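You operate a simulated robot arm through the tools that you are given. There is no shell and no other tool. Be economical: measure what you need, move in short steps, check, and stop when the job is done.

You run a simulated two-armed robot. Do the job below in one go: nothing can be reset, and whatever is moved stays where it is left.

Task
Open the sliding mesh tray, take the thick silver ring and leave it in the inside of the sliding mesh tray and shut the tray again. Open the bolts drawer, take the silver nut from the inside of the bolts drawer and put it in the large carton and shut the drawer again. Put the bent cup in the inside of the rinse tray. Put the long carton on the machine end of the tool bench away on the top of the packing bench. Any order will do.
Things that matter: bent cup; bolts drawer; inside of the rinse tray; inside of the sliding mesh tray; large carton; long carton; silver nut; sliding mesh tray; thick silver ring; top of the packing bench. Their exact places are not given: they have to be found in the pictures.

Only the result counts: the job must be done as asked and must still hold three seconds after the hand-in. Knocking over, shifting, dropping, spilling or breaking anything else fails it.

Robot
Two 7-joint arms with two-finger parallel grippers on one trunk, on a base that drives. Base frame: it is fixed to the floor where the robot stands at the start and does not move with it; the origin is under the middle of the robot, x ahead of it, y to its left, z up. Readings come in m, rad, newtons and seconds.
The left shoulder is at the start at [0.07, 0.13, 1.212], the right one opposite. Places, roughly: bent cup (6x4x4 cm) [0.6, 4.1, 0.9]; bolts drawer [0.3, 6.1, 0.6]; inside of the rinse tray [0.7, 1.4, 0.9]; inside of the sliding mesh tray [0.7, 0, 0.9]; large carton (20x15x8 cm) [-1.5, 9.1, 0.9]; long carton [0.75, 4, 0.75]; silver nut (4x3x2 cm) [0.4, 6.2, 0.6]; sliding mesh tray [0.7, 0, 0.9]; thick silver ring (3x3x3 cm) [0.3, 3.9, 0.9]; top of the packing bench [-1.2, 9.1, 0.8]. Payload 1.57 kg a hand.
The tool frame of a hand sits at the grasp point between the pads (the TCP): z along the fingers, y along the line on which they close. The tips reach 0.03 m beyond it. Largest opening 0.08 m; finger width 0.017, thickness 0.012; the body of the gripper, 0.04 by 0.082 m, starts 0.08 m behind the TCP.
Orientation is that of the tool frame in the base frame, as a unit quaternion [w, x, y, z]. With the fingers straight down and closing along the base's y, the tool's x points along the base's -x, its y along +y and its z along -z.

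Tools
- The arms move only by the tool arm_command. It takes "left_increments", "right_increments" or both (then of equal length, played together; a hand with none holds still); each is a list of rows, each a list of 3 entries, a list of its own where there are three numbers: the shift along the base's x, y, z in mm, then the turn, a rotation vector about the base's x, y, z in degrees, then the gripper command, from -1 (fully open) to 1 (shut), values between in proportion. In form: [[[dx, dy, dz], [ax, ay, az], grip], ...]. A call has 1 to 12 rows; each row is the pose to reach, as a shift and turn from the pose commanded when the call began. Rows are played at 5 a second. More than 0.05 m and 0.15 rad between two rows, or a gripper value outside its range, and nothing of the call is played. A pose out of reach is approached as far as the arm can. The call stops where the force on the tool passes 40 N (or 10 N more than at its start, if that is more) or the arm is blocked; 0.2 s more then pass. Each finger travels about 0.108 m/s and halts on what it meets, pressing with about 32 N; the grip force reading is that of the motor and also rises with nothing between the fingers. The clock runs only during rows and for 0.2 s after the last one: add rows that repeat a pose to give the fingers time. It gives the time, the measured TCP pose, the force on the tool (base axes), the opening and the grip force at its end, in the units of the frame above (readings bear some noise), with the torque about the TCP (base axes, N m) and any sound that the robot's microphone picked up.
- Cameras (640 x 400 px; columns grow to the right, rows downward): "scene" is now at [0.1163, 0.0078, 1.4045]; the picture's right is [0.14, -0.99, -0.00], its down [-0.86, -0.12, -0.49] and it looks along [0.48, 0.07, -0.87] (base axes); focal length 214 px, centre (320, 200). "left" rides on the left gripper at [0.072, 0.007, -0.122] in its tool frame; the picture's right is [-0.09, 1.00, 0.00], its down [-0.84, -0.08, -0.54] and it looks along [-0.54, -0.05, 0.84] (tool axes); focal length 238 px, centre (320, 200). "right" rides on the right gripper at [0.072, -0.007, -0.122] in its tool frame; the picture's right is [0.09, 1.00, 0.00], its down [-0.84, 0.08, -0.54] and it looks along [-0.54, 0.05, 0.84] (tool axes); focal length 238 px, centre (320, 200).
- camera(camera): a new picture of that camera. No time passes.
- move_column(by): slides the trunk up (or, below 0, down) by that many m; the arms and the scene camera ride with it, the base frame stays. It gives what a move gives, with no picture.
- roll_base(legs): drives the robot by 1 to 6 legs, each [ahead, left, turn to the left] in m, m and rad, along the robot's own axes; the way and the turn of a leg run together, so that a leg with both is an arc; at most 1.5 m and 3.142 rad a leg. The arms and the cameras ride along, it lands a little off, and it stops where it bumps. It gives what a move gives.
- head_to(pan, tilt): turns the head with the scene camera to pan (to the left, within 1.501 rad either way) and tilt (down, from -0.506 to 1.204), counted from straight ahead of the robot. It gives what a move gives.
- pixel_to_xyz(camera, pixels): for up to 12 pixels [column, row] of the newest picture of that camera ("zoom" is the newest enlarged one), the place [x, y, z] in the base frame of the surface seen there, good to about 0.003 m. No time passes.
- enlarge(camera, box): a new picture of the part [left, top, right, bottom] of that camera's present view, enlarged. No time passes.
- job_done(): hands the job in; it is judged then, once.

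Go step by step. Measure first, check grasps and placings, and put right what went wrong. The budget is 124 turns and 128 pictures, counting those below and the enlarged ones. Unless the task says otherwise, let go and move clear before handing in, and close with one line.

The tools are called after "Request:" as a command line: name --argument value ..., lists and objects as JSON in quotes. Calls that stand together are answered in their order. arm_command: Moves the arms, as the interface text tells. Its arguments: {"type":"object","properties":{"left_increments":{"type":"array","items":{"type":"array"}},"right_increments":{"type":"array","items":{"type":"array"}}},"required":[]} The other tools are called the same way: move_column (by) slides the trunk up or down; roll_base (legs) drives the base; head_to (pan, tilt) turns the head that bears the scene camera; camera (camera) takes a picture; pixel_to_xyz (camera, pixels) gives the place of the surface under pixels of a picture; enlarge (camera, box) takes an enlarged picture of a part of a camera's view; job_done () hands the job in.

At the start:

```text
t: 0.0
left_tool_pos: [0.3566, 0.1743, 1.171]
left_tool_rot: [0.0, -0.001, 1.0, 0.0]
left_contact_force: [0.1, -0.4, 0.4]
left_wrist_torque: [0.05, -0.03, -0.05]
left_grip_width: 0.0799
left_finger_force: 0.2
right_tool_pos: [0.4209, -0.1026, 1.102]
right_tool_rot: [0.0, 0.0, 1.0, 0.0]
right_contact_force: [0.0, 0.6, -1.2]
right_wrist_torque: [0.01, 0.0, 0.02]
right_grip_width: 0.08
right_finger_force: 0.1
trunk travel left (down, up): [-0.85, 0.09]
robot x, y, heading: [0.0005, 0.0001, -0.001]
head pan, tilt: [0.136, 1.059]
```

scene: 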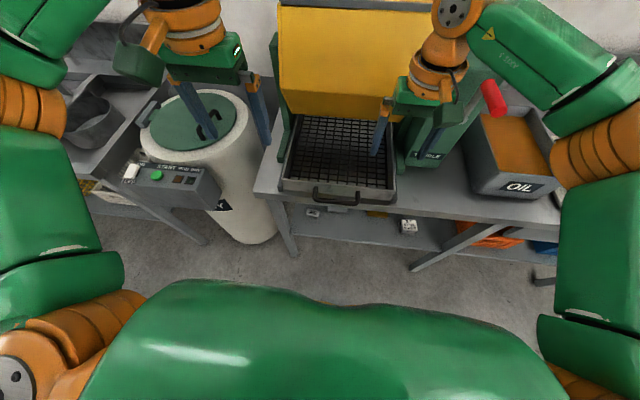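
right: 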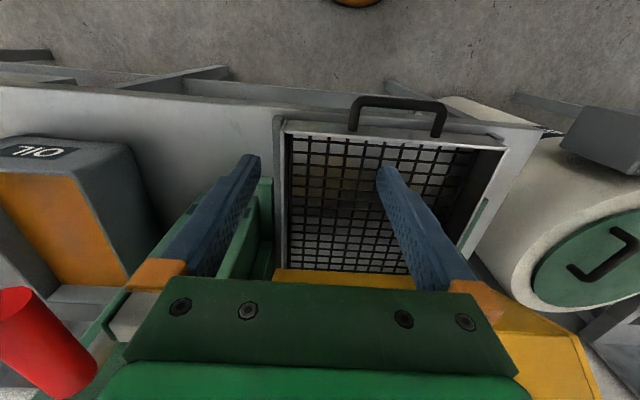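
left: 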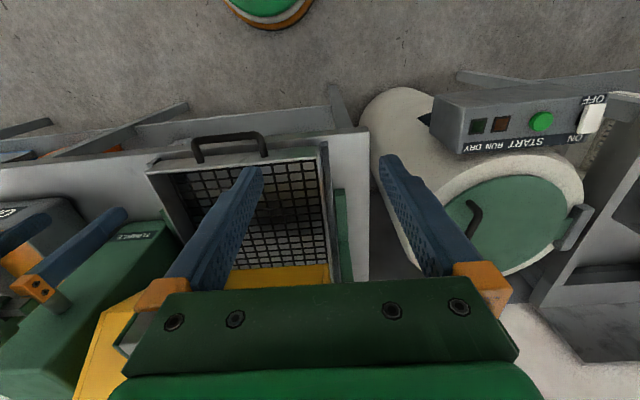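

The start pictures show the mesh tray (scene ~(340,155)) with its handle at (337,197). I measure the tray, its handle and the surroundings first.

Request:
pixel_to_xyz --camera "scene" --pixels '[[315, 193], [337, 203], [360, 196], [285, 180], [394, 188], [340, 150], [300, 118], [395, 120], [335, 187], [262, 190], [480, 205], [340, 80]]'

Request:
enlarge --camera "scene" --box '[240, 80, 440, 230]'

```text
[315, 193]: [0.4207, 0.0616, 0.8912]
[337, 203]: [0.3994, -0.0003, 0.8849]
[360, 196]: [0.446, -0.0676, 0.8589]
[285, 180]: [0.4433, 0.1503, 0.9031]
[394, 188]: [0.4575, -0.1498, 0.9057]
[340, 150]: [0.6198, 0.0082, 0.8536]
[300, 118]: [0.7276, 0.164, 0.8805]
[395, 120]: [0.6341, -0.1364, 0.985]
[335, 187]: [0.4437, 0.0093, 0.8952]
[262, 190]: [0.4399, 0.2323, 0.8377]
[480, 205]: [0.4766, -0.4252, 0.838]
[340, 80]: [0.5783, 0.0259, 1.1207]
```

```text
2.67 times, centred on (340, 155) of scene
```

zoom: 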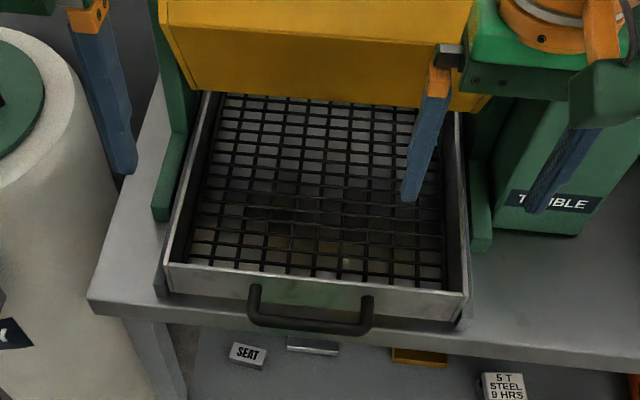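

The tray front is at x≈0.45, its handle bar at x≈0.40, z≈0.885, y ±0.06. I look to the left to see the way to the tool bench.

Request:
head_to --pan 1.4 --tilt 0.35

Request:
camera --camera "scene"

```text
t: 1.4
left_tool_pos: [0.3571, 0.1751, 1.1722]
left_tool_rot: [0.001, -0.001, 1.0, 0.0]
left_contact_force: [-0.5, -0.2, -0.8]
left_wrist_torque: [0.0, 0.0, 0.0]
left_grip_width: 0.0799
left_finger_force: 0.0
right_tool_pos: [0.4221, -0.1039, 1.1025]
right_tool_rot: [0.0, -0.001, 1.0, 0.0]
right_contact_force: [-0.4, -0.1, -0.1]
right_wrist_torque: [-0.03, -0.02, 0.0]
right_grip_width: 0.0798
right_finger_force: 0.1
trunk travel left (down, up): [-0.85, 0.09]
robot x, y, heading: [-0.0018, -0.0018, 0.001]
head pan, tilt: [1.4, 0.351]
```

```text
123 pictures are left
```

scene: 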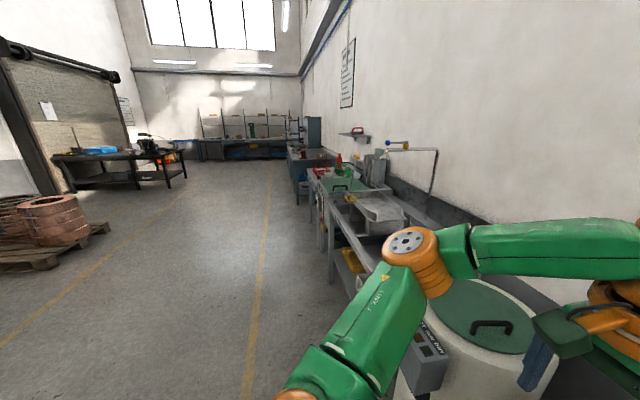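

The aisle to the left is free; benches run along it. I measure their front edges and the far benches.

Request:
pixel_to_xyz --camera "scene" --pixels '[[430, 365], [345, 245], [380, 212], [325, 200], [308, 180], [300, 195], [345, 182], [265, 140], [230, 143], [205, 145], [150, 160], [60, 230]]'

Request:
enlarge --camera "scene" --box '[180, 100, 440, 260]'

```text
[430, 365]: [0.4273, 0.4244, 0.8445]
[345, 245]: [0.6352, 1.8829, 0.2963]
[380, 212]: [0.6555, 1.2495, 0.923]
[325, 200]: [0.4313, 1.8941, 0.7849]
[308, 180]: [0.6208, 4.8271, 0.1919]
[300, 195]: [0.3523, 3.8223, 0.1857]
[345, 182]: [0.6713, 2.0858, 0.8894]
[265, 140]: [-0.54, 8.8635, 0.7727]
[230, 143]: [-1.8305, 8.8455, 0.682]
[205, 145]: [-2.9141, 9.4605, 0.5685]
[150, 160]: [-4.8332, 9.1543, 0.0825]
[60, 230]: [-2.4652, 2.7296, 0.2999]
```

```text
2.46 times, centred on (310, 180) of scene
```

zoom: 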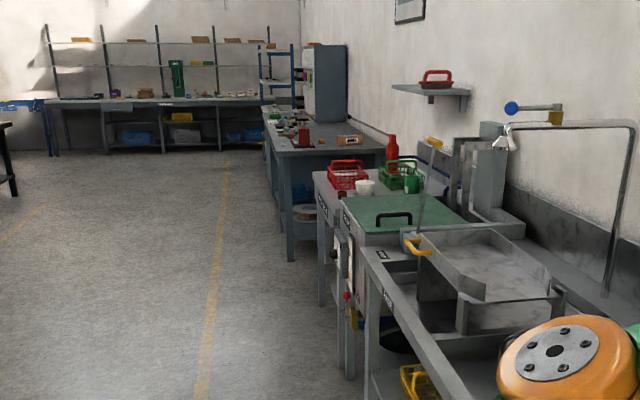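

The bench line stays at x>0.2; I back off 0.55 m and strafe left to y≈3.9, then look at the tool bench.

Request:
roll_base --legs '[[-0.5, 0, 0], [0, 1.3, 0], [0, 1.3, 0], [0, 1.3, 0]]'

Request:
head_to --pan 0 --tilt 0.7

Request:
camera --camera "scene"

```text
t: 22.8
left_tool_pos: [-0.2396, 4.0928, 1.1713]
left_tool_rot: [0.0, -0.028, 1.0, 0.0]
left_contact_force: [-0.6, 0.3, 0.3]
left_wrist_torque: [0.02, 0.01, -0.03]
left_grip_width: 0.0802
left_finger_force: 0.1
right_tool_pos: [-0.1607, 3.8188, 1.1023]
right_tool_rot: [0.001, -0.028, 1.0, 0.0]
right_contact_force: [-0.3, -0.8, 1.0]
right_wrist_torque: [-0.02, 0.06, 0.0]
right_grip_width: 0.08
right_finger_force: 0.1
trunk travel left (down, up): [-0.85, 0.09]
robot x, y, heading: [-0.5887, 3.8971, 0.055]
head pan, tilt: [1.4, 0.351]
```

```text
t: 24.3
left_tool_pos: [-0.2406, 4.0952, 1.1724]
left_tool_rot: [0.0, -0.027, 1.0, 0.001]
left_contact_force: [0.5, 0.7, 1.1]
left_wrist_torque: [-0.03, 0.01, 0.01]
left_grip_width: 0.0801
left_finger_force: 0.1
right_tool_pos: [-0.1618, 3.8204, 1.1034]
right_tool_rot: [-0.001, -0.027, 1.0, 0.0]
right_contact_force: [0.0, 0.7, -0.1]
right_wrist_torque: [-0.02, 0.0, -0.04]
right_grip_width: 0.08
right_finger_force: 0.0
trunk travel left (down, up): [-0.85, 0.09]
robot x, y, heading: [-0.5852, 3.9002, 0.055]
head pan, tilt: [0.0, 0.7]
```

```text
121 pictures are left
```

scene: 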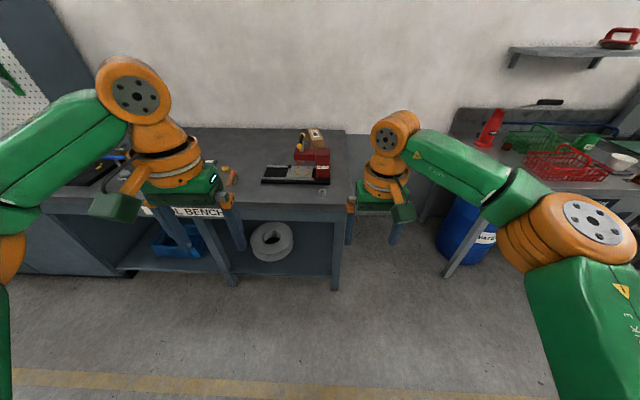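

The tool bench is ahead; there's a small thing near its front edge at (323,191) and stuff at (300,165). I enlarge.

Request:
enlarge --camera "scene" --box '[225, 120, 355, 205]'

Request:
pixel_to_xyz --camera "scene" --pixels '[[323, 191], [316, 134], [312, 156], [290, 172], [300, 140], [340, 198], [250, 200], [230, 175], [342, 138], [320, 168]]'

```text
4.71 times, centred on (290, 162) of scene
```

zoom: 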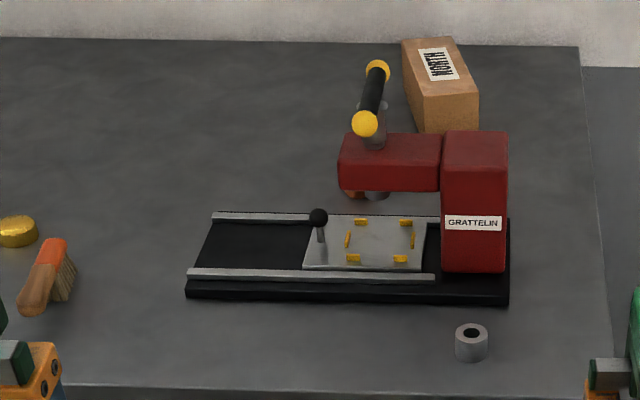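

```text
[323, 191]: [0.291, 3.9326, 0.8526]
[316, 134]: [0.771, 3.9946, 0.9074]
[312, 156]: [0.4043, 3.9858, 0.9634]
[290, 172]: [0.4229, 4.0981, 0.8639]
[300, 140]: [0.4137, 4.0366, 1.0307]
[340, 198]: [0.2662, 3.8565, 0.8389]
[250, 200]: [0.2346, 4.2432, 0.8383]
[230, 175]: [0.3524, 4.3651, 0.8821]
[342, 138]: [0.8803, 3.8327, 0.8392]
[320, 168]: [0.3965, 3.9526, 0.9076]
```

The thick silver ring stands at (0.291,3.933), the long carton behind the press at (0.77,3.99). I drive closer so the ring lies in front of the right hand.

Request:
roll_base --legs '[[0, 0.1, -0.055], [0.43, 0, 0]]'

Request:
head_to --pan 0 --tilt 0.9

Request:
camera --camera "scene"

Request:
camera --camera "right"

```text
t: 27.7
left_tool_pos: [0.1966, 4.1752, 1.1737]
left_tool_rot: [0.001, -0.003, 1.0, 0.0]
left_contact_force: [0.4, -0.6, 0.6]
left_wrist_torque: [-0.01, 0.0, 0.0]
left_grip_width: 0.08
left_finger_force: 0.1
right_tool_pos: [0.2623, 3.8996, 1.1032]
right_tool_rot: [0.001, -0.001, 1.0, -0.001]
right_contact_force: [-0.3, 0.5, -0.2]
right_wrist_torque: [-0.01, -0.02, -0.03]
right_grip_width: 0.0797
right_finger_force: 0.2
trunk travel left (down, up): [-0.85, 0.09]
robot x, y, heading: [-0.1591, 3.9988, 0.005]
head pan, tilt: [0.0, 0.7]
```

```text
t: 28.4
left_tool_pos: [0.1978, 4.1757, 1.1717]
left_tool_rot: [0.0, -0.002, 1.0, 0.0]
left_contact_force: [-0.4, -0.4, 0.5]
left_wrist_torque: [0.01, 0.02, 0.02]
left_grip_width: 0.08
left_finger_force: 0.1
right_tool_pos: [0.2628, 3.8975, 1.1036]
right_tool_rot: [0.0, -0.002, 1.0, 0.0]
right_contact_force: [-0.5, -0.4, -0.1]
right_wrist_torque: [0.0, -0.01, -0.01]
right_grip_width: 0.0798
right_finger_force: 0.1
trunk travel left (down, up): [-0.85, 0.09]
robot x, y, heading: [-0.1609, 4.004, 0.002]
head pan, tilt: [0.0, 0.901]
```

```text
119 pictures are left
```

scene: 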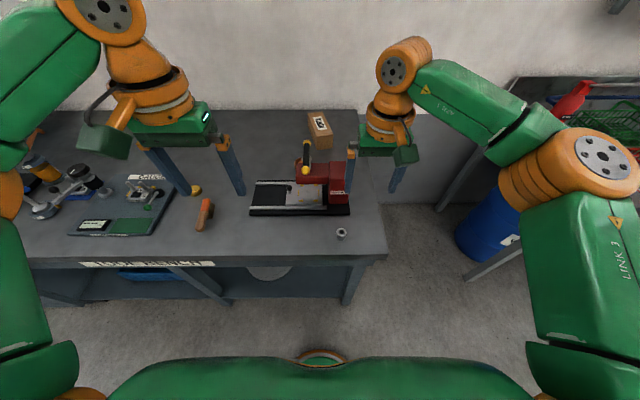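

```text
118 pictures are left
```

right: 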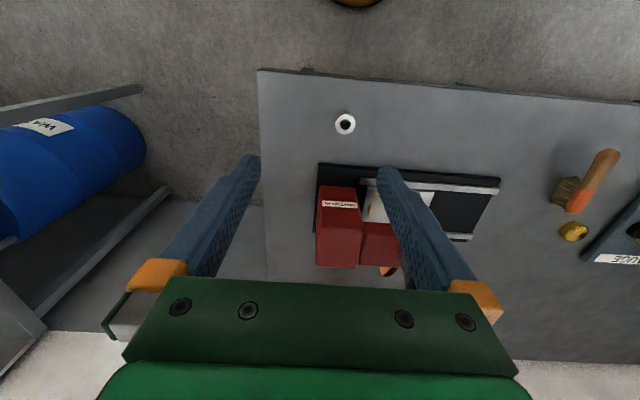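

The ring is at (345,123) in the right picture and a copper thing peeks at (388,271) behind the press. I measure them.

Request:
enlarge --camera "scene" --box '[240, 100, 390, 250]'

Request:
pixel_to_xyz --camera "right" --pixels '[[345, 114], [345, 132], [336, 123], [354, 123], [388, 271], [322, 170], [345, 250], [380, 245], [265, 80]]'

```text
2.67 times, centred on (315, 175) of scene
```

zoom: 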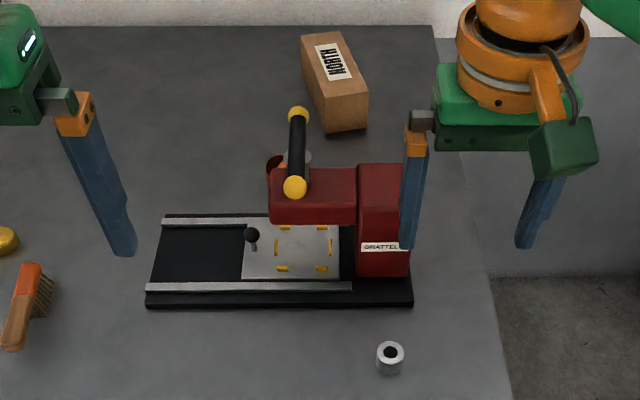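

```text
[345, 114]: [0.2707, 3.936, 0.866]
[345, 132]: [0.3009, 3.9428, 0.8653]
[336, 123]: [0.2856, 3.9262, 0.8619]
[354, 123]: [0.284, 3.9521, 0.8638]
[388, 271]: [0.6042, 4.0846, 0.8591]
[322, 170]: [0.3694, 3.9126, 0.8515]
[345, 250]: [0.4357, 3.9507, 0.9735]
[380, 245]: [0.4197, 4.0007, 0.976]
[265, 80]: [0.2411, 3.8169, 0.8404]
```

The ring is centred at (0.286,3.938), top 0.866, bench 0.839. I bring the open right hand above and down towards it, checking reach.

Request:
arm_command --right_increments '[[[23, 40, 0], [0, 0, 0], -1], [[23, 40, -45], [0, 0, 0], -1], [[23, 40, -90], [0, 0, 0], -1], [[23, 40, -130], [0, 0, 0], -1], [[23, 40, -160], [0, 0, 0], -1], [[23, 40, -160], [0, 0, 0], -1]]'

Request:
camera --camera "right"

```text
t: 29.8
left_tool_pos: [0.1975, 4.1763, 1.1728]
left_tool_rot: [0.0, -0.003, 1.0, 0.0]
left_contact_force: [-0.3, -0.6, 0.3]
left_wrist_torque: [-0.01, -0.01, 0.01]
left_grip_width: 0.0798
left_finger_force: 0.1
right_tool_pos: [0.2864, 3.9384, 0.9417]
right_tool_rot: [0.0, -0.001, 1.0, 0.0]
right_contact_force: [0.2, 0.2, -0.5]
right_wrist_torque: [0.0, 0.0, 0.04]
right_grip_width: 0.0801
right_finger_force: 0.0
trunk travel left (down, up): [-0.85, 0.09]
robot x, y, heading: [-0.1569, 4.0024, 0.006]
head pan, tilt: [0.0, 0.901]
```

```text
116 pictures are left
```

right: 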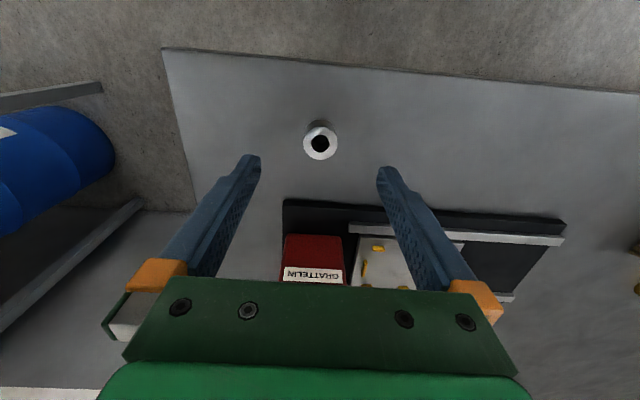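

The ring (320,143) is centred between the fingers. I lower to z≈0.875, close and lift.

Request:
arm_command --right_increments '[[[0, 0, -40], [0, 0, 0], -1], [[0, 0, -66], [0, 0, 0], -1], [[0, 0, -66], [0, 0, 0], 1], [[0, 0, -66], [0, 0, 0], 1], [[0, 0, -66], [0, 0, 0], 1], [[0, 0, -40], [0, 0, 0], 1], [[0, 0, 0], [0, 0, 0], 1], [[-20, 0, 50], [0, 0, 0], 1], [[-40, 0, 90], [0, 0, 0], 1]]'

Request:
camera --camera "right"

```text
refused: row 8 steps farther than a row can; nothing moved
```

```text
115 pictures are left
```

right: 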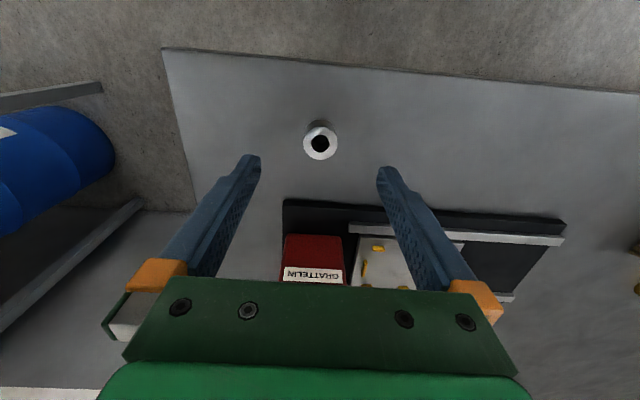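

The step was too big in one row; I repeat with smaller steps.

Request:
arm_command --right_increments '[[[0, 0, -40], [0, 0, 0], -1], [[0, 0, -66], [0, 0, 0], -1], [[0, 0, -66], [0, 0, 0], -1], [[0, 0, -66], [0, 0, 0], 1], [[0, 0, -66], [0, 0, 0], 1], [[0, 0, -66], [0, 0, 0], 1], [[0, 0, -40], [0, 0, 0], 1], [[0, 0, 0], [0, 0, 0], 1], [[0, 0, 45], [0, 0, 0], 1], [[0, 0, 90], [0, 0, 0], 1], [[-20, 0, 130], [0, 0, 0], 1]]'

Request:
camera --camera "right"

```text
t: 32.2
left_tool_pos: [0.1968, 4.1768, 1.1726]
left_tool_rot: [0.0, -0.003, 1.0, -0.001]
left_contact_force: [-0.3, -0.1, 0.2]
left_wrist_torque: [-0.03, 0.02, -0.03]
left_grip_width: 0.0798
left_finger_force: 0.1
right_tool_pos: [0.2655, 3.9393, 1.0734]
right_tool_rot: [0.0, -0.001, 1.0, 0.0]
right_contact_force: [-0.2, 0.3, -0.4]
right_wrist_torque: [0.02, 0.0, -0.02]
right_grip_width: 0.0287
right_finger_force: 32.3
trunk travel left (down, up): [-0.85, 0.09]
robot x, y, heading: [-0.1588, 3.9971, 0.006]
head pan, tilt: [0.0, 0.901]
```

```text
114 pictures are left
```

right: 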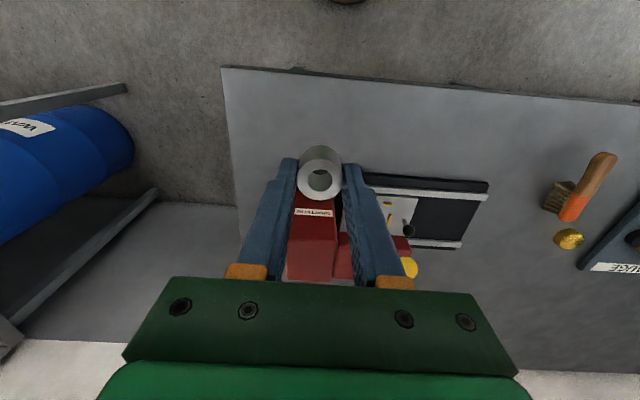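

The ring is held (width 0.0287). Now I extend the left hand forward over the bench at height to view the cup and test the reach.

Request:
arm_command --left_increments '[[[45, 0, 10], [0, 0, 0], -1], [[90, 0, 10], [0, 0, 0], -1], [[135, 0, 10], [0, 0, 0], -1], [[180, 0, 10], [0, 0, 0], -1], [[225, 0, 10], [0, 0, 0], -1], [[270, 0, 10], [0, 0, 0], -1], [[300, 0, 10], [0, 0, 0], -1], [[300, 0, 10], [0, 0, 0], -1]]'

Request:
camera --camera "left"

Request:
camera --camera "scene"

```text
t: 34.0
left_tool_pos: [0.3109, 4.1629, 1.1341]
left_tool_rot: [0.0, -0.003, 1.0, 0.0]
left_contact_force: [-0.2, 0.1, -0.3]
left_wrist_torque: [0.01, -0.02, 0.01]
left_grip_width: 0.08
left_finger_force: 0.1
left hand out of reach, approached as far as the arm can: row 3, 4, 5, 6, 7, 8
right_tool_pos: [0.2659, 3.9404, 1.0723]
right_tool_rot: [0.001, -0.002, 1.0, 0.0]
right_contact_force: [-0.2, 0.7, 0.0]
right_wrist_torque: [0.01, -0.04, -0.03]
right_grip_width: 0.0288
right_finger_force: 32.3
trunk travel left (down, up): [-0.85, 0.09]
robot x, y, heading: [-0.1565, 4.001, -0.0]
head pan, tilt: [0.0, 0.901]
```

```text
113 pictures are left
```

left: 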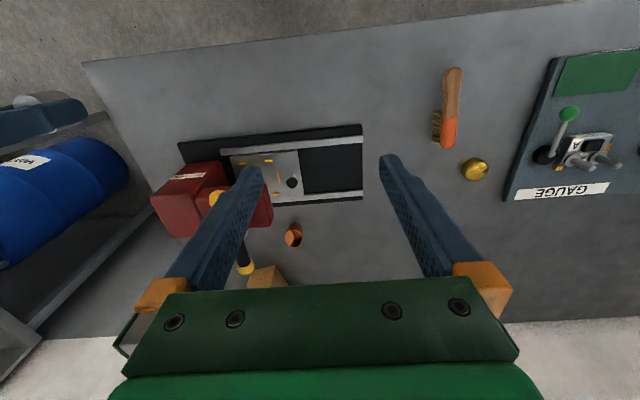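

```text
112 pictures are left
```

scene: 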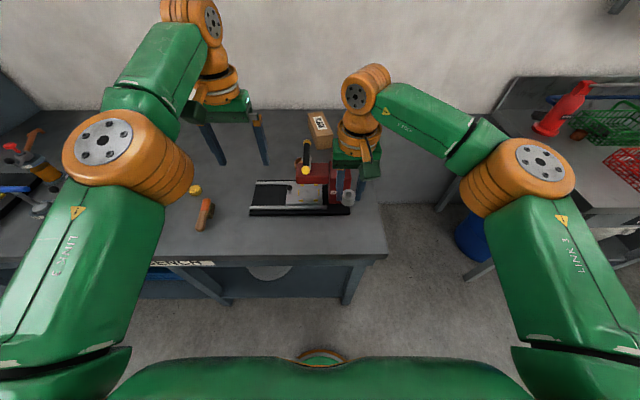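

The copper cup stands at left-picture (293,236). I enlarge it, and measure it plus my own trunk's front extent (scene (320,356)).

Request:
enlarge --camera "left" --box '[240, 190, 340, 290]'

Request:
pixel_to_xyz --camera "left" --pixels '[[293, 227], [293, 236], [293, 246], [286, 236], [300, 236], [250, 250], [244, 268], [265, 275], [270, 215], [310, 260]]'

Request:
pixel_to_xyz --camera "scene" --pixels '[[320, 353], [320, 360], [250, 362], [320, 380], [180, 262], [340, 258], [320, 115], [315, 130], [326, 134], [335, 140]]'

```text
4.00 times, centred on (290, 240) of left
```

zoom: 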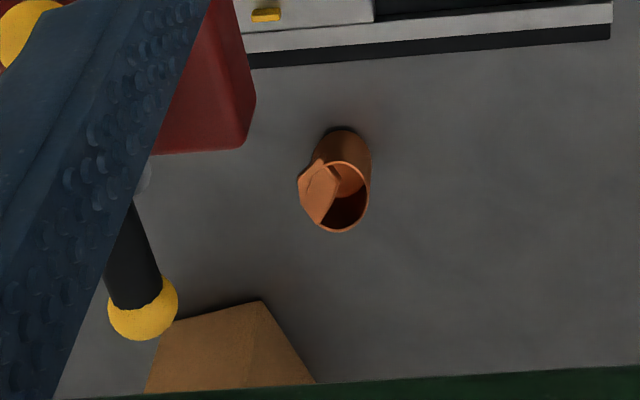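

```text
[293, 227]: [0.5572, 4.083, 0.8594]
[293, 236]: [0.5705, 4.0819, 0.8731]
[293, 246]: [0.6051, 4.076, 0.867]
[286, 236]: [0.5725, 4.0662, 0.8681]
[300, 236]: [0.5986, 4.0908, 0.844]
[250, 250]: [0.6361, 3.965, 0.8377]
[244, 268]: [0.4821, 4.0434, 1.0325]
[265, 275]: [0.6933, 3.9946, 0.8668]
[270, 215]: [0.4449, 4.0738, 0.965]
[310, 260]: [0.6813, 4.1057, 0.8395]
```

```text
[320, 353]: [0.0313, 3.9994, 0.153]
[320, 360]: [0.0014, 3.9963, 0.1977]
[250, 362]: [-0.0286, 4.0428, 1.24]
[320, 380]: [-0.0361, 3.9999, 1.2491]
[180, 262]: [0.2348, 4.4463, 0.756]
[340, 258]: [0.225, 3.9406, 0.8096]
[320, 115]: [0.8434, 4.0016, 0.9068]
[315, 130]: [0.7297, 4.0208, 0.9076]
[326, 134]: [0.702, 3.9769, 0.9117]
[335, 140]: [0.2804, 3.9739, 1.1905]
```

The cup centre is about (0.58,4.083), top ≈0.873. I tuck the right hand back and roll 0.12 m forward for reach (base front currently ~0.03, bench front 0.235).

Request:
arm_command --right_increments '[[[-40, -20, 20], [0, 0, 0], 1], [[-80, -40, 50], [0, 0, 0], 1], [[-110, -60, 70], [0, 0, 0], 1]]'

Request:
roll_base --legs '[[0.12, 0, 0]]'

Request:
camera --camera "scene"

```text
refused: row 2 steps farther than a row can; nothing moved
```

```text
t: 35.2
left_tool_pos: [0.4251, 4.1605, 1.1351]
left_tool_rot: [0.002, -0.001, 1.0, 0.0]
left_contact_force: [0.2, 0.0, 0.8]
left_wrist_torque: [-0.03, -0.03, 0.04]
left_grip_width: 0.0799
left_finger_force: 0.0
right_tool_pos: [0.3799, 3.9383, 1.0732]
right_tool_rot: [0.002, -0.001, 1.0, 0.0]
right_contact_force: [-0.2, 0.6, -1.3]
right_wrist_torque: [0.01, 0.01, -0.04]
right_grip_width: 0.0287
right_finger_force: 32.0
trunk travel left (down, up): [-0.85, 0.09]
robot x, y, heading: [-0.0438, 3.9978, 0.001]
head pan, tilt: [0.0, 0.901]
```

```text
110 pictures are left
```

scene: 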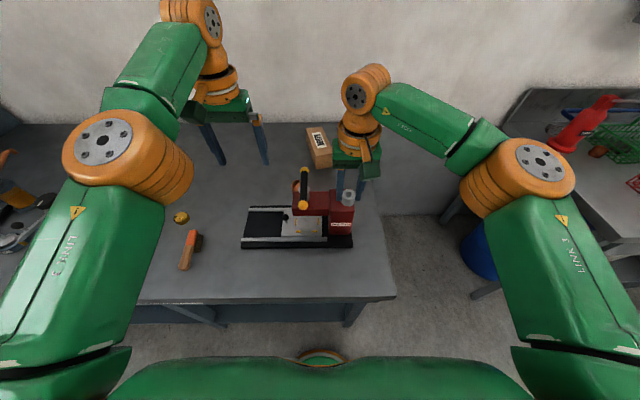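

No bump. I retract the right hand a bit, and tilt the left tool forward 32° while reaching further out to view the cup.

Request:
arm_command --right_increments '[[[-10, -5, 25], [0, 0, 0], 1], [[-40, -15, 45], [0, 0, 0], 1], [[-70, -25, 60], [0, 0, 0], 1], [[-100, -40, 70], [0, 0, 0], 1], [[-120, -50, 70], [0, 0, 0], 1], [[-120, -50, 70], [0, 0, 0], 1]]' --left_increments '[[[0, 0, 0], [0, -8, 0], -1], [[10, 0, 0], [0, -16, 0], -1], [[30, -5, 0], [0, -24, 0], -1], [[60, -10, 0], [0, -32, 0], -1], [[85, -15, 0], [0, -32, 0], -1], [[85, -15, 0], [0, -32, 0], -1]]'

Request:
camera --camera "left"

```text
t: 36.6
left_tool_pos: [0.5158, 4.1466, 1.1325]
left_tool_rot: [0.276, -0.002, 0.961, -0.001]
left_contact_force: [0.1, -0.9, 0.3]
left_wrist_torque: [0.01, 0.06, -0.01]
left_grip_width: 0.0801
left_finger_force: 0.1
left hand out of reach, approached as far as the arm can: row 1
right_tool_pos: [0.2621, 3.8874, 1.1414]
right_tool_rot: [-0.001, 0.001, 1.0, 0.0]
right_contact_force: [0.0, 0.5, -0.6]
right_wrist_torque: [-0.03, -0.01, -0.01]
right_grip_width: 0.0287
right_finger_force: 32.6
trunk travel left (down, up): [-0.85, 0.09]
robot x, y, heading: [-0.04, 4.0016, 0.0]
head pan, tilt: [0.0, 0.901]
```

```text
109 pictures are left
```

left: 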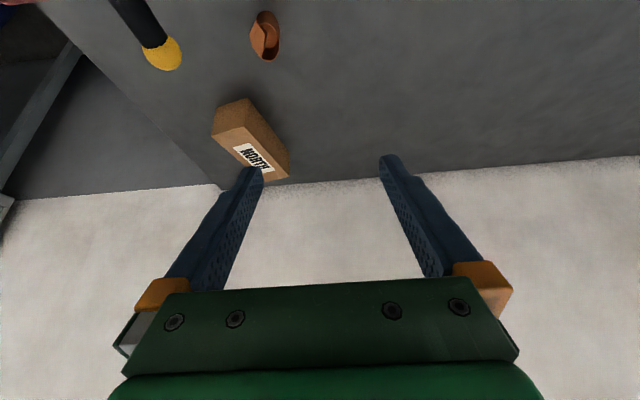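

Cup at (265,35), carton at (250,140). I enlarge and measure both.

Request:
enlarge --camera "left" --box '[200, 0, 320, 80]'

Request:
pixel_to_xyz --camera "zoom" --pixels '[[355, 65], [355, 130], [355, 190], [400, 180], [355, 295], [300, 180], [355, 310], [420, 180], [320, 290], [290, 150], [400, 290]]'

Request:
pixel_to_xyz --camera "left" --pixels '[[242, 101], [214, 134], [252, 110], [230, 145], [288, 156], [276, 175], [262, 125], [215, 118], [168, 55], [150, 20]]'

```text
5.00 times, centred on (260, 40) of left
```

zoom: 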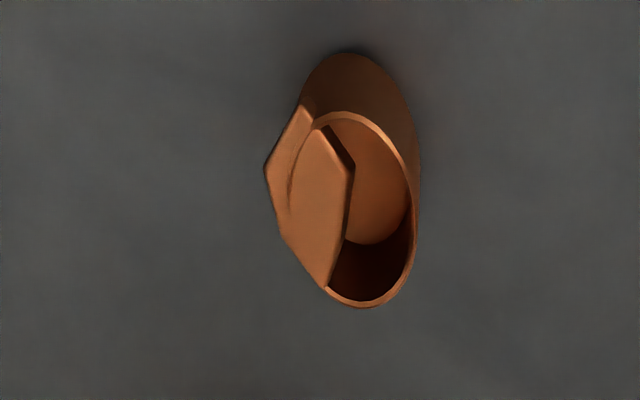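

```text
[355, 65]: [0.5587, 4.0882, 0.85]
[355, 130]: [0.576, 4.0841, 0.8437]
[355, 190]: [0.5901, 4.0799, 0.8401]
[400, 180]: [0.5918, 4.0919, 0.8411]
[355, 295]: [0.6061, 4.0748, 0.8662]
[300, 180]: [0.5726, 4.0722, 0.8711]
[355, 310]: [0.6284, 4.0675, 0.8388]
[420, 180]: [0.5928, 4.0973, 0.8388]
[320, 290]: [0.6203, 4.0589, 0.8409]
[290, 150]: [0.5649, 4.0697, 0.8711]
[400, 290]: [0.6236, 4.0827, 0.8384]
```

```text
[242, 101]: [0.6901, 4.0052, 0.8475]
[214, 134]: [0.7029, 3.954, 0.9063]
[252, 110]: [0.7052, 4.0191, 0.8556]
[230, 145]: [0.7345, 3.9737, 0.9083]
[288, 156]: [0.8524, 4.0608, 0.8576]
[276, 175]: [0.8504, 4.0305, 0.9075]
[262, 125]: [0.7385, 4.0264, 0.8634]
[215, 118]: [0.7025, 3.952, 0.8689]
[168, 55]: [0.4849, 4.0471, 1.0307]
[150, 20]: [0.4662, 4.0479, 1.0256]
```

The press handle ball (0.485,4.047,1.03) stands in the way of a straight approach to the cup, so I'll come from the left: shift the base 0.2 m left and turn 0.3 rad to the right.

Request:
roll_base --legs '[[0, 0.2, 0], [0, 0, -0.3]]'

Request:
head_to --pan 0 --tilt 0.8

Request:
camera --camera "scene"

```text
t: 39.2
left_tool_pos: [0.5344, 4.1772, 1.1318]
left_tool_rot: [0.272, 0.143, 0.951, -0.043]
left_contact_force: [-0.4, 0.7, -0.5]
left_wrist_torque: [-0.01, 0.04, 0.03]
left_grip_width: 0.0799
left_finger_force: 0.0
right_tool_pos: [0.216, 4.0039, 1.1423]
right_tool_rot: [-0.001, 0.149, 0.989, 0.0]
right_contact_force: [0.1, -0.8, -1.1]
right_wrist_torque: [0.04, 0.0, 0.0]
right_grip_width: 0.0284
right_finger_force: 31.9
trunk travel left (down, up): [-0.85, 0.09]
robot x, y, heading: [-0.0445, 4.1997, -0.294]
head pan, tilt: [0.0, 0.901]
```

```text
t: 39.9
left_tool_pos: [0.534, 4.1757, 1.1322]
left_tool_rot: [0.273, 0.143, 0.951, -0.042]
left_contact_force: [-0.1, 0.2, -0.1]
left_wrist_torque: [0.0, -0.01, -0.01]
left_grip_width: 0.0801
left_finger_force: 0.1
right_tool_pos: [0.2145, 4.0035, 1.1428]
right_tool_rot: [-0.001, 0.149, 0.989, 0.001]
right_contact_force: [0.1, 0.5, -1.2]
right_wrist_torque: [0.03, 0.04, 0.01]
right_grip_width: 0.0287
right_finger_force: 32.3
trunk travel left (down, up): [-0.85, 0.09]
robot x, y, heading: [-0.0399, 4.2028, -0.302]
head pan, tilt: [0.0, 0.799]
```

```text
107 pictures are left
```

scene: 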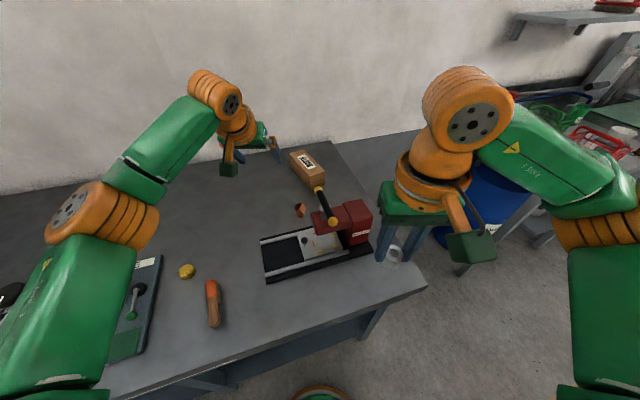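

Clear view. I yaw the left tool a further 16° and come down over the cup to z≈0.96, then check.

Request:
arm_command --left_increments '[[[10, -20, 0], [0, 0, -8], -1], [[25, -50, 0], [0, 0, -16], -1], [[38, -80, -20], [0, 0, -16], -1], [[38, -92, -60], [0, 0, -16], -1], [[38, -92, -105], [0, 0, -16], -1], [[38, -92, -150], [0, 0, -16], -1], [[38, -92, -172], [0, 0, -16], -1], [[38, -92, -172], [0, 0, -16], -1]]'

Request:
camera --camera "left"

Request:
enlarge --camera "scene" --box '[200, 120, 400, 280]'

```text
t: 41.7
left_tool_pos: [0.5394, 4.0982, 0.9643]
left_tool_rot: [0.264, 0.274, 0.921, -0.079]
left_contact_force: [0.6, 0.5, 0.2]
left_wrist_torque: [-0.01, 0.0, 0.02]
left_grip_width: 0.0799
left_finger_force: 0.2
left hand out of reach, approached as far as the arm can: row 2, 3, 4, 5, 6, 7, 8
right_tool_pos: [0.2141, 4.0025, 1.1424]
right_tool_rot: [0.0, 0.149, 0.989, 0.0]
right_contact_force: [-0.6, -0.1, -1.3]
right_wrist_torque: [-0.03, -0.01, 0.04]
right_grip_width: 0.0284
right_finger_force: 32.4
trunk travel left (down, up): [-0.85, 0.09]
robot x, y, heading: [-0.0415, 4.2024, -0.304]
head pan, tilt: [0.0, 0.799]
```

```text
106 pictures are left
```

left: 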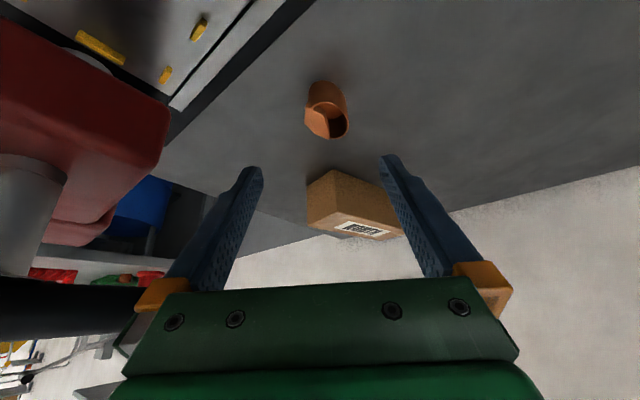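

```text
2.50 times, centred on (300, 200) of scene
```

zoom: 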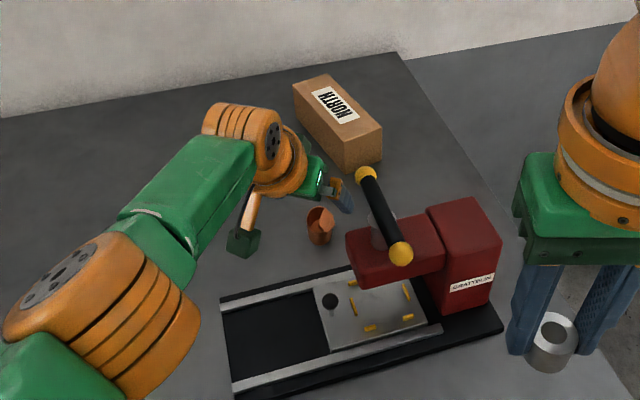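

The left arm falls ~3 cm short. I raise the hand, lower the trunk by 0.1 m so the arm can stretch more level, then re-approach.

Request:
arm_command --left_increments '[[[-10, 5, 40], [0, 0, 0], -1], [[-20, 10, 80], [0, 0, 0], -1], [[-20, 10, 115], [0, 0, 0], -1]]'

Request:
move_column --by -0.1

Request:
arm_command --left_increments '[[[20, -10, 0], [0, 0, 0], -1], [[53, -24, 0], [0, 0, 0], -1], [[53, -24, 0], [0, 0, 0], -1]]'

Request:
camera --camera "left"

```text
t: 42.5
left_tool_pos: [0.5414, 4.0989, 1.0843]
left_tool_rot: [0.264, 0.275, 0.921, -0.079]
left_contact_force: [-0.4, 0.6, 0.4]
left_wrist_torque: [0.05, 0.02, 0.02]
left_grip_width: 0.0799
left_finger_force: 0.1
left hand out of reach, approached as far as the arm can: row 1, 2, 3
right_tool_pos: [0.2147, 4.0026, 1.1421]
right_tool_rot: [0.001, 0.148, 0.989, 0.001]
right_contact_force: [0.1, -0.7, -1.2]
right_wrist_torque: [-0.03, 0.02, -0.02]
right_grip_width: 0.0289
right_finger_force: 32.3
trunk travel left (down, up): [-0.85, 0.09]
robot x, y, heading: [-0.0423, 4.201, -0.301]
head pan, tilt: [0.0, 0.799]
```

```text
t: 43.8
left_tool_pos: [0.5421, 4.0975, 0.9836]
left_tool_rot: [0.262, 0.273, 0.922, -0.079]
left_contact_force: [0.2, 0.3, 0.3]
left_wrist_torque: [0.01, 0.0, 0.02]
left_grip_width: 0.0802
left_finger_force: 0.0
right_tool_pos: [0.215, 4.0033, 1.041]
right_tool_rot: [0.0, 0.147, 0.989, 0.0]
right_contact_force: [-0.2, -0.2, -1.3]
right_wrist_torque: [-0.02, 0.03, -0.01]
right_grip_width: 0.0284
right_finger_force: 32.0
trunk travel left (down, up): [-0.75, 0.19]
robot x, y, heading: [-0.0434, 4.2017, -0.297]
head pan, tilt: [0.0, 0.799]
```

```text
t: 44.6
left_tool_pos: [0.5431, 4.0995, 0.9777]
left_tool_rot: [0.263, 0.274, 0.922, -0.079]
left_contact_force: [-0.2, 0.0, 0.3]
left_wrist_torque: [0.02, 0.01, 0.0]
left_grip_width: 0.0797
left_finger_force: 0.1
left hand out of reach, approached as far as the arm can: row 1, 2, 3
right_tool_pos: [0.2147, 4.0032, 1.0417]
right_tool_rot: [0.0, 0.149, 0.989, 0.001]
right_contact_force: [0.0, 0.0, -0.5]
right_wrist_torque: [0.0, -0.01, 0.0]
right_grip_width: 0.0286
right_finger_force: 32.0
trunk travel left (down, up): [-0.75, 0.19]
robot x, y, heading: [-0.0414, 4.2032, -0.299]
head pan, tilt: [0.0, 0.799]
```

```text
104 pictures are left
```

left: 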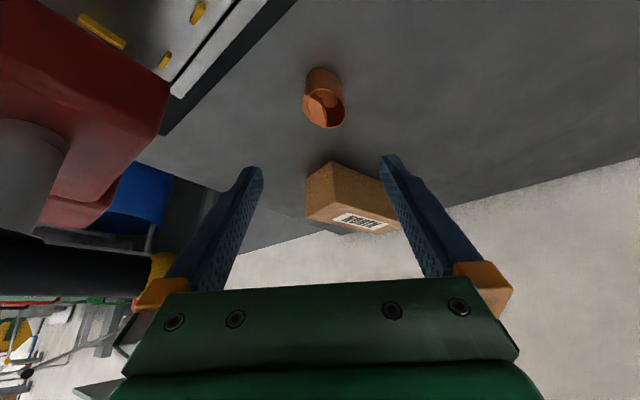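

Reach is limited by wrist distance, so I need the base ~4–5 cm nearer. I look down to check the base clearance to the bench.

Request:
head_to --pan 0 --tilt 1.2

Request:
camera --camera "scene"

Request:
pixel_to_xyz --camera "scene" --pixels '[[320, 290], [320, 300], [280, 300], [360, 300], [320, 270], [300, 250], [340, 250], [360, 230], [240, 240]]'

```text
t: 45.5
left_tool_pos: [0.5436, 4.0996, 0.9778]
left_tool_rot: [0.264, 0.275, 0.921, -0.08]
left_contact_force: [-0.1, 0.5, 0.1]
left_wrist_torque: [0.01, -0.01, -0.01]
left_grip_width: 0.08
left_finger_force: 0.0
right_tool_pos: [0.2147, 4.0016, 1.0418]
right_tool_rot: [0.0, 0.149, 0.989, 0.0]
right_contact_force: [-0.1, 0.2, -0.2]
right_wrist_torque: [-0.01, 0.01, -0.05]
right_grip_width: 0.0288
right_finger_force: 31.7
trunk travel left (down, up): [-0.75, 0.19]
robot x, y, heading: [-0.042, 4.2023, -0.302]
head pan, tilt: [0.0, 1.201]
```

```text
103 pictures are left
```

scene: 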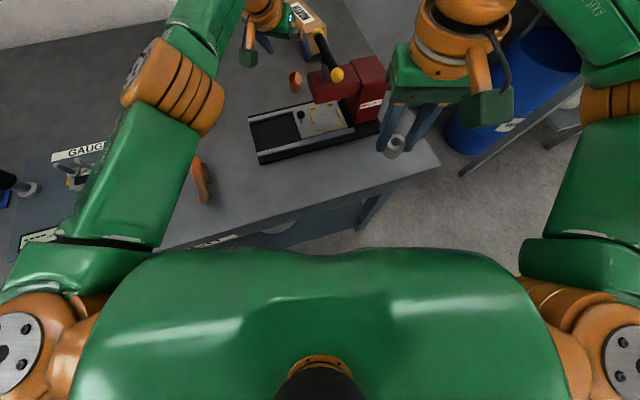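

```text
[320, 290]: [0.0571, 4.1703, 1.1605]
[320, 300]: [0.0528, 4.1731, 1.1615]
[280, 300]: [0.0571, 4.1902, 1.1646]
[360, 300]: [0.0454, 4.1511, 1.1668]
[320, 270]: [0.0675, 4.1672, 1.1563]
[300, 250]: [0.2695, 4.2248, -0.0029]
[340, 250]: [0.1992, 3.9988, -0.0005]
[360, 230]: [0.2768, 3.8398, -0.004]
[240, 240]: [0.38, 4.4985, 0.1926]
```

Floor is free up to the lower shelf (x≈0.38), the trunk front is at 0.07, so a 0.06 m advance is safe. I drive it and look.

Request:
roll_base --legs '[[0.06, 0, 0]]'

Request:
camera --camera "left"

Request:
pixel_to_xyz --camera "left" --pixels '[[320, 90]]'

```text
t: 46.5
left_tool_pos: [0.5974, 4.082, 0.9808]
left_tool_rot: [0.265, 0.275, 0.921, -0.079]
left_contact_force: [0.0, -0.8, 0.9]
left_wrist_torque: [0.07, -0.01, 0.01]
left_grip_width: 0.0802
left_finger_force: 0.0
right_tool_pos: [0.2679, 3.985, 1.0433]
right_tool_rot: [0.002, 0.15, 0.989, -0.001]
right_contact_force: [0.0, -0.8, -1.4]
right_wrist_torque: [-0.01, -0.06, 0.03]
right_grip_width: 0.0286
right_finger_force: 32.2
trunk travel left (down, up): [-0.75, 0.19]
robot x, y, heading: [0.015, 4.1827, -0.302]
head pan, tilt: [0.0, 1.201]
```

```text
102 pictures are left
```

left: 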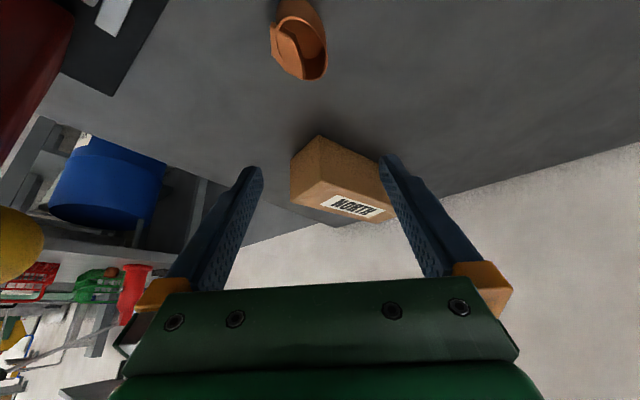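

```text
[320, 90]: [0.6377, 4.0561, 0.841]
```

Now within reach; I refine the cup position with an enlarged view.

Request:
enlarge --camera "left" --box '[240, 0, 360, 90]'

Request:
pixel_to_xyz --camera "left" --pixels '[[302, 78], [325, 50], [272, 40], [285, 20], [290, 45], [312, 20], [322, 60], [280, 3], [315, 5], [270, 27]]'

```text
4.44 times, centred on (300, 45) of left
```

zoom: 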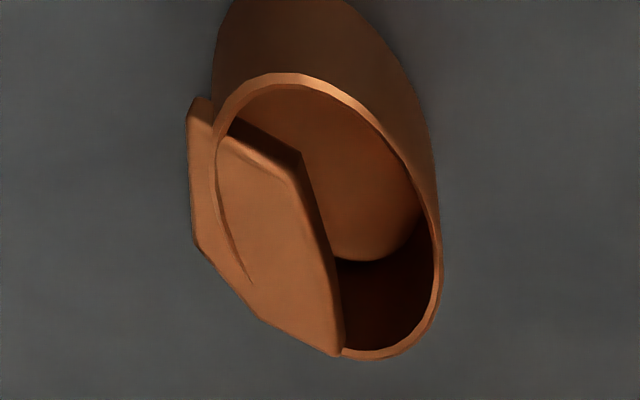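

```text
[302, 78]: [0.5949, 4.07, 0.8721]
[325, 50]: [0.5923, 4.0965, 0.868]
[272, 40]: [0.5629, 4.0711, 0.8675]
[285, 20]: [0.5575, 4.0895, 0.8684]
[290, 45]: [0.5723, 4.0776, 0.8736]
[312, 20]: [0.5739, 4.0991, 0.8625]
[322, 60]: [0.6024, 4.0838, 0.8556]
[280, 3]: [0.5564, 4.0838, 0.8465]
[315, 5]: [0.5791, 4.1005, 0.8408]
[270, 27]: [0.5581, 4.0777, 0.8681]
```

The cup centre is (0.578,4.081), rim 0.868. I move back 3 cm, lower over it, close, and lift.

Request:
arm_command --left_increments '[[[-30, 3, 0], [0, 0, 0], -1], [[-30, 3, -40], [0, 0, 0], -1], [[-30, 3, -80], [0, 0, 0], -1], [[-30, 3, -106], [0, 0, 0], -1], [[-30, 3, -106], [0, 0, 0], -1]]'

Request:
camera --camera "left"

```text
t: 47.7
left_tool_pos: [0.5722, 4.0859, 0.8705]
left_tool_rot: [0.266, 0.274, 0.921, -0.08]
left_contact_force: [3.5, 0.9, 10.9]
left_wrist_torque: [0.11, -0.32, 0.19]
left_grip_width: 0.0797
left_finger_force: 0.0
right_tool_pos: [0.269, 3.986, 1.043]
right_tool_rot: [0.0, 0.15, 0.989, 0.0]
right_contact_force: [0.3, -0.1, -0.4]
right_wrist_torque: [-0.04, -0.02, 0.02]
right_grip_width: 0.0285
right_finger_force: 31.7
trunk travel left (down, up): [-0.75, 0.19]
robot x, y, heading: [0.0129, 4.1818, -0.299]
head pan, tilt: [0.0, 1.201]
```

```text
100 pictures are left
```

left: 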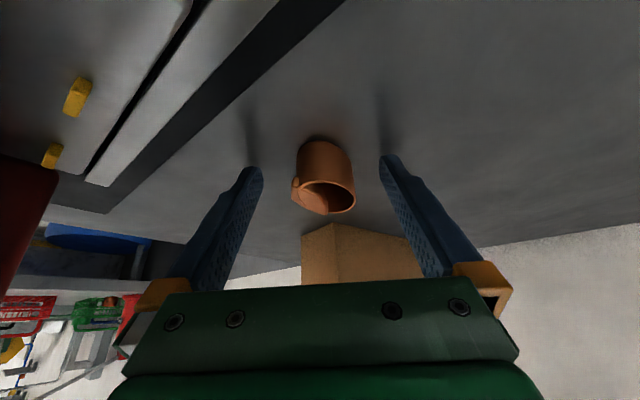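

The cup is between the fingers; 11 N says the tips touch the bench. I raise 5 mm, close, then lift.

Request:
arm_command --left_increments '[[[0, 0, 6], [0, 0, 0], -1], [[0, 0, 6], [0, 0, 0], 0], [[0, 0, 6], [0, 0, 0], 1], [[0, 0, 6], [0, 0, 0], 1], [[0, 0, 6], [0, 0, 0], 1], [[0, 0, 30], [0, 0, 0], 1], [[0, 0, 70], [0, 0, 0], 1], [[0, 0, 110], [0, 0, 0], 1]]'

Request:
camera --camera "left"

```text
t: 49.5
left_tool_pos: [0.5711, 4.0835, 0.9819]
left_tool_rot: [0.264, 0.274, 0.922, -0.078]
left_contact_force: [-0.6, -0.1, 0.1]
left_wrist_torque: [0.01, 0.04, -0.02]
left_grip_width: 0.0348
left_finger_force: 32.0
right_tool_pos: [0.2711, 3.9852, 1.0416]
right_tool_rot: [0.0, 0.15, 0.989, 0.0]
right_contact_force: [-0.6, 0.7, -1.9]
right_wrist_torque: [0.03, -0.01, 0.01]
right_grip_width: 0.0285
right_finger_force: 32.1
trunk travel left (down, up): [-0.75, 0.19]
robot x, y, heading: [0.0139, 4.1835, -0.299]
head pan, tilt: [0.0, 1.201]
```

```text
99 pictures are left
```

left: 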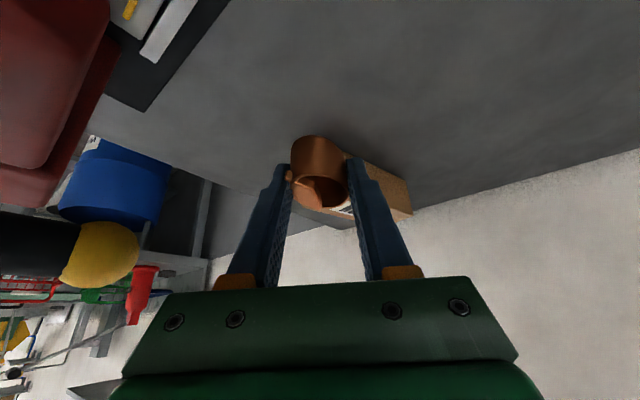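

The cup is held (width 0.035). I lift the trunk, back away, straighten and strafe right toward the rinse tray.

Request:
move_column --by 0.15

Request:
roll_base --legs '[[-0.5, 0, 0], [0, 0, 0.3], [0, -1.4, 0], [0, -1.45, 0]]'

Request:
head_to --pan 0 --tilt 0.75

Request:
camera --camera "scene"

```text
t: 51.2
left_tool_pos: [0.5708, 4.0833, 1.1308]
left_tool_rot: [0.264, 0.275, 0.921, -0.079]
left_contact_force: [0.5, -0.1, -0.3]
left_wrist_torque: [-0.03, 0.0, -0.01]
left_grip_width: 0.0346
left_finger_force: 31.8
right_tool_pos: [0.2727, 3.9853, 1.1931]
right_tool_rot: [0.001, 0.15, 0.989, 0.0]
right_contact_force: [1.3, 0.0, -1.3]
right_wrist_torque: [0.02, 0.02, 0.03]
right_grip_width: 0.0284
right_finger_force: 31.9
trunk travel left (down, up): [-0.9, 0.04]
robot x, y, heading: [0.0176, 4.1836, -0.304]
head pan, tilt: [0.0, 1.201]
```

```text
t: 68.5
left_tool_pos: [0.0872, 1.5464, 1.1317]
left_tool_rot: [0.273, 0.137, 0.951, -0.04]
left_contact_force: [0.5, 0.6, -0.9]
left_wrist_torque: [-0.03, 0.03, 0.01]
left_grip_width: 0.0348
left_finger_force: 32.2
right_tool_pos: [-0.172, 1.3667, 1.1925]
right_tool_rot: [-0.001, 0.004, 1.0, -0.001]
right_contact_force: [-0.3, -0.9, -0.8]
right_wrist_torque: [-0.02, -0.01, 0.02]
right_grip_width: 0.0286
right_finger_force: 31.3
trunk travel left (down, up): [-0.9, 0.04]
robot x, y, heading: [-0.4713, 1.4772, -0.005]
head pan, tilt: [0.0, 1.201]
```

```text
t: 69.4
left_tool_pos: [0.0875, 1.5455, 1.1315]
left_tool_rot: [0.272, 0.137, 0.952, -0.039]
left_contact_force: [0.5, 0.2, -1.1]
left_wrist_torque: [0.03, 0.0, -0.01]
left_grip_width: 0.0342
left_finger_force: 32.3
right_tool_pos: [-0.1712, 1.3658, 1.1918]
right_tool_rot: [-0.001, 0.004, 1.0, 0.0]
right_contact_force: [-0.6, 0.2, -1.5]
right_wrist_torque: [0.02, -0.01, -0.02]
right_grip_width: 0.0286
right_finger_force: 31.7
trunk travel left (down, up): [-0.9, 0.04]
robot x, y, heading: [-0.4735, 1.4826, -0.006]
head pan, tilt: [0.0, 0.75]
```

```text
98 pictures are left
```

scene: 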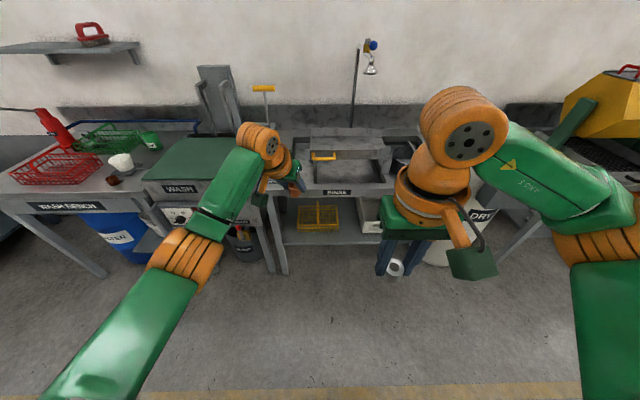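

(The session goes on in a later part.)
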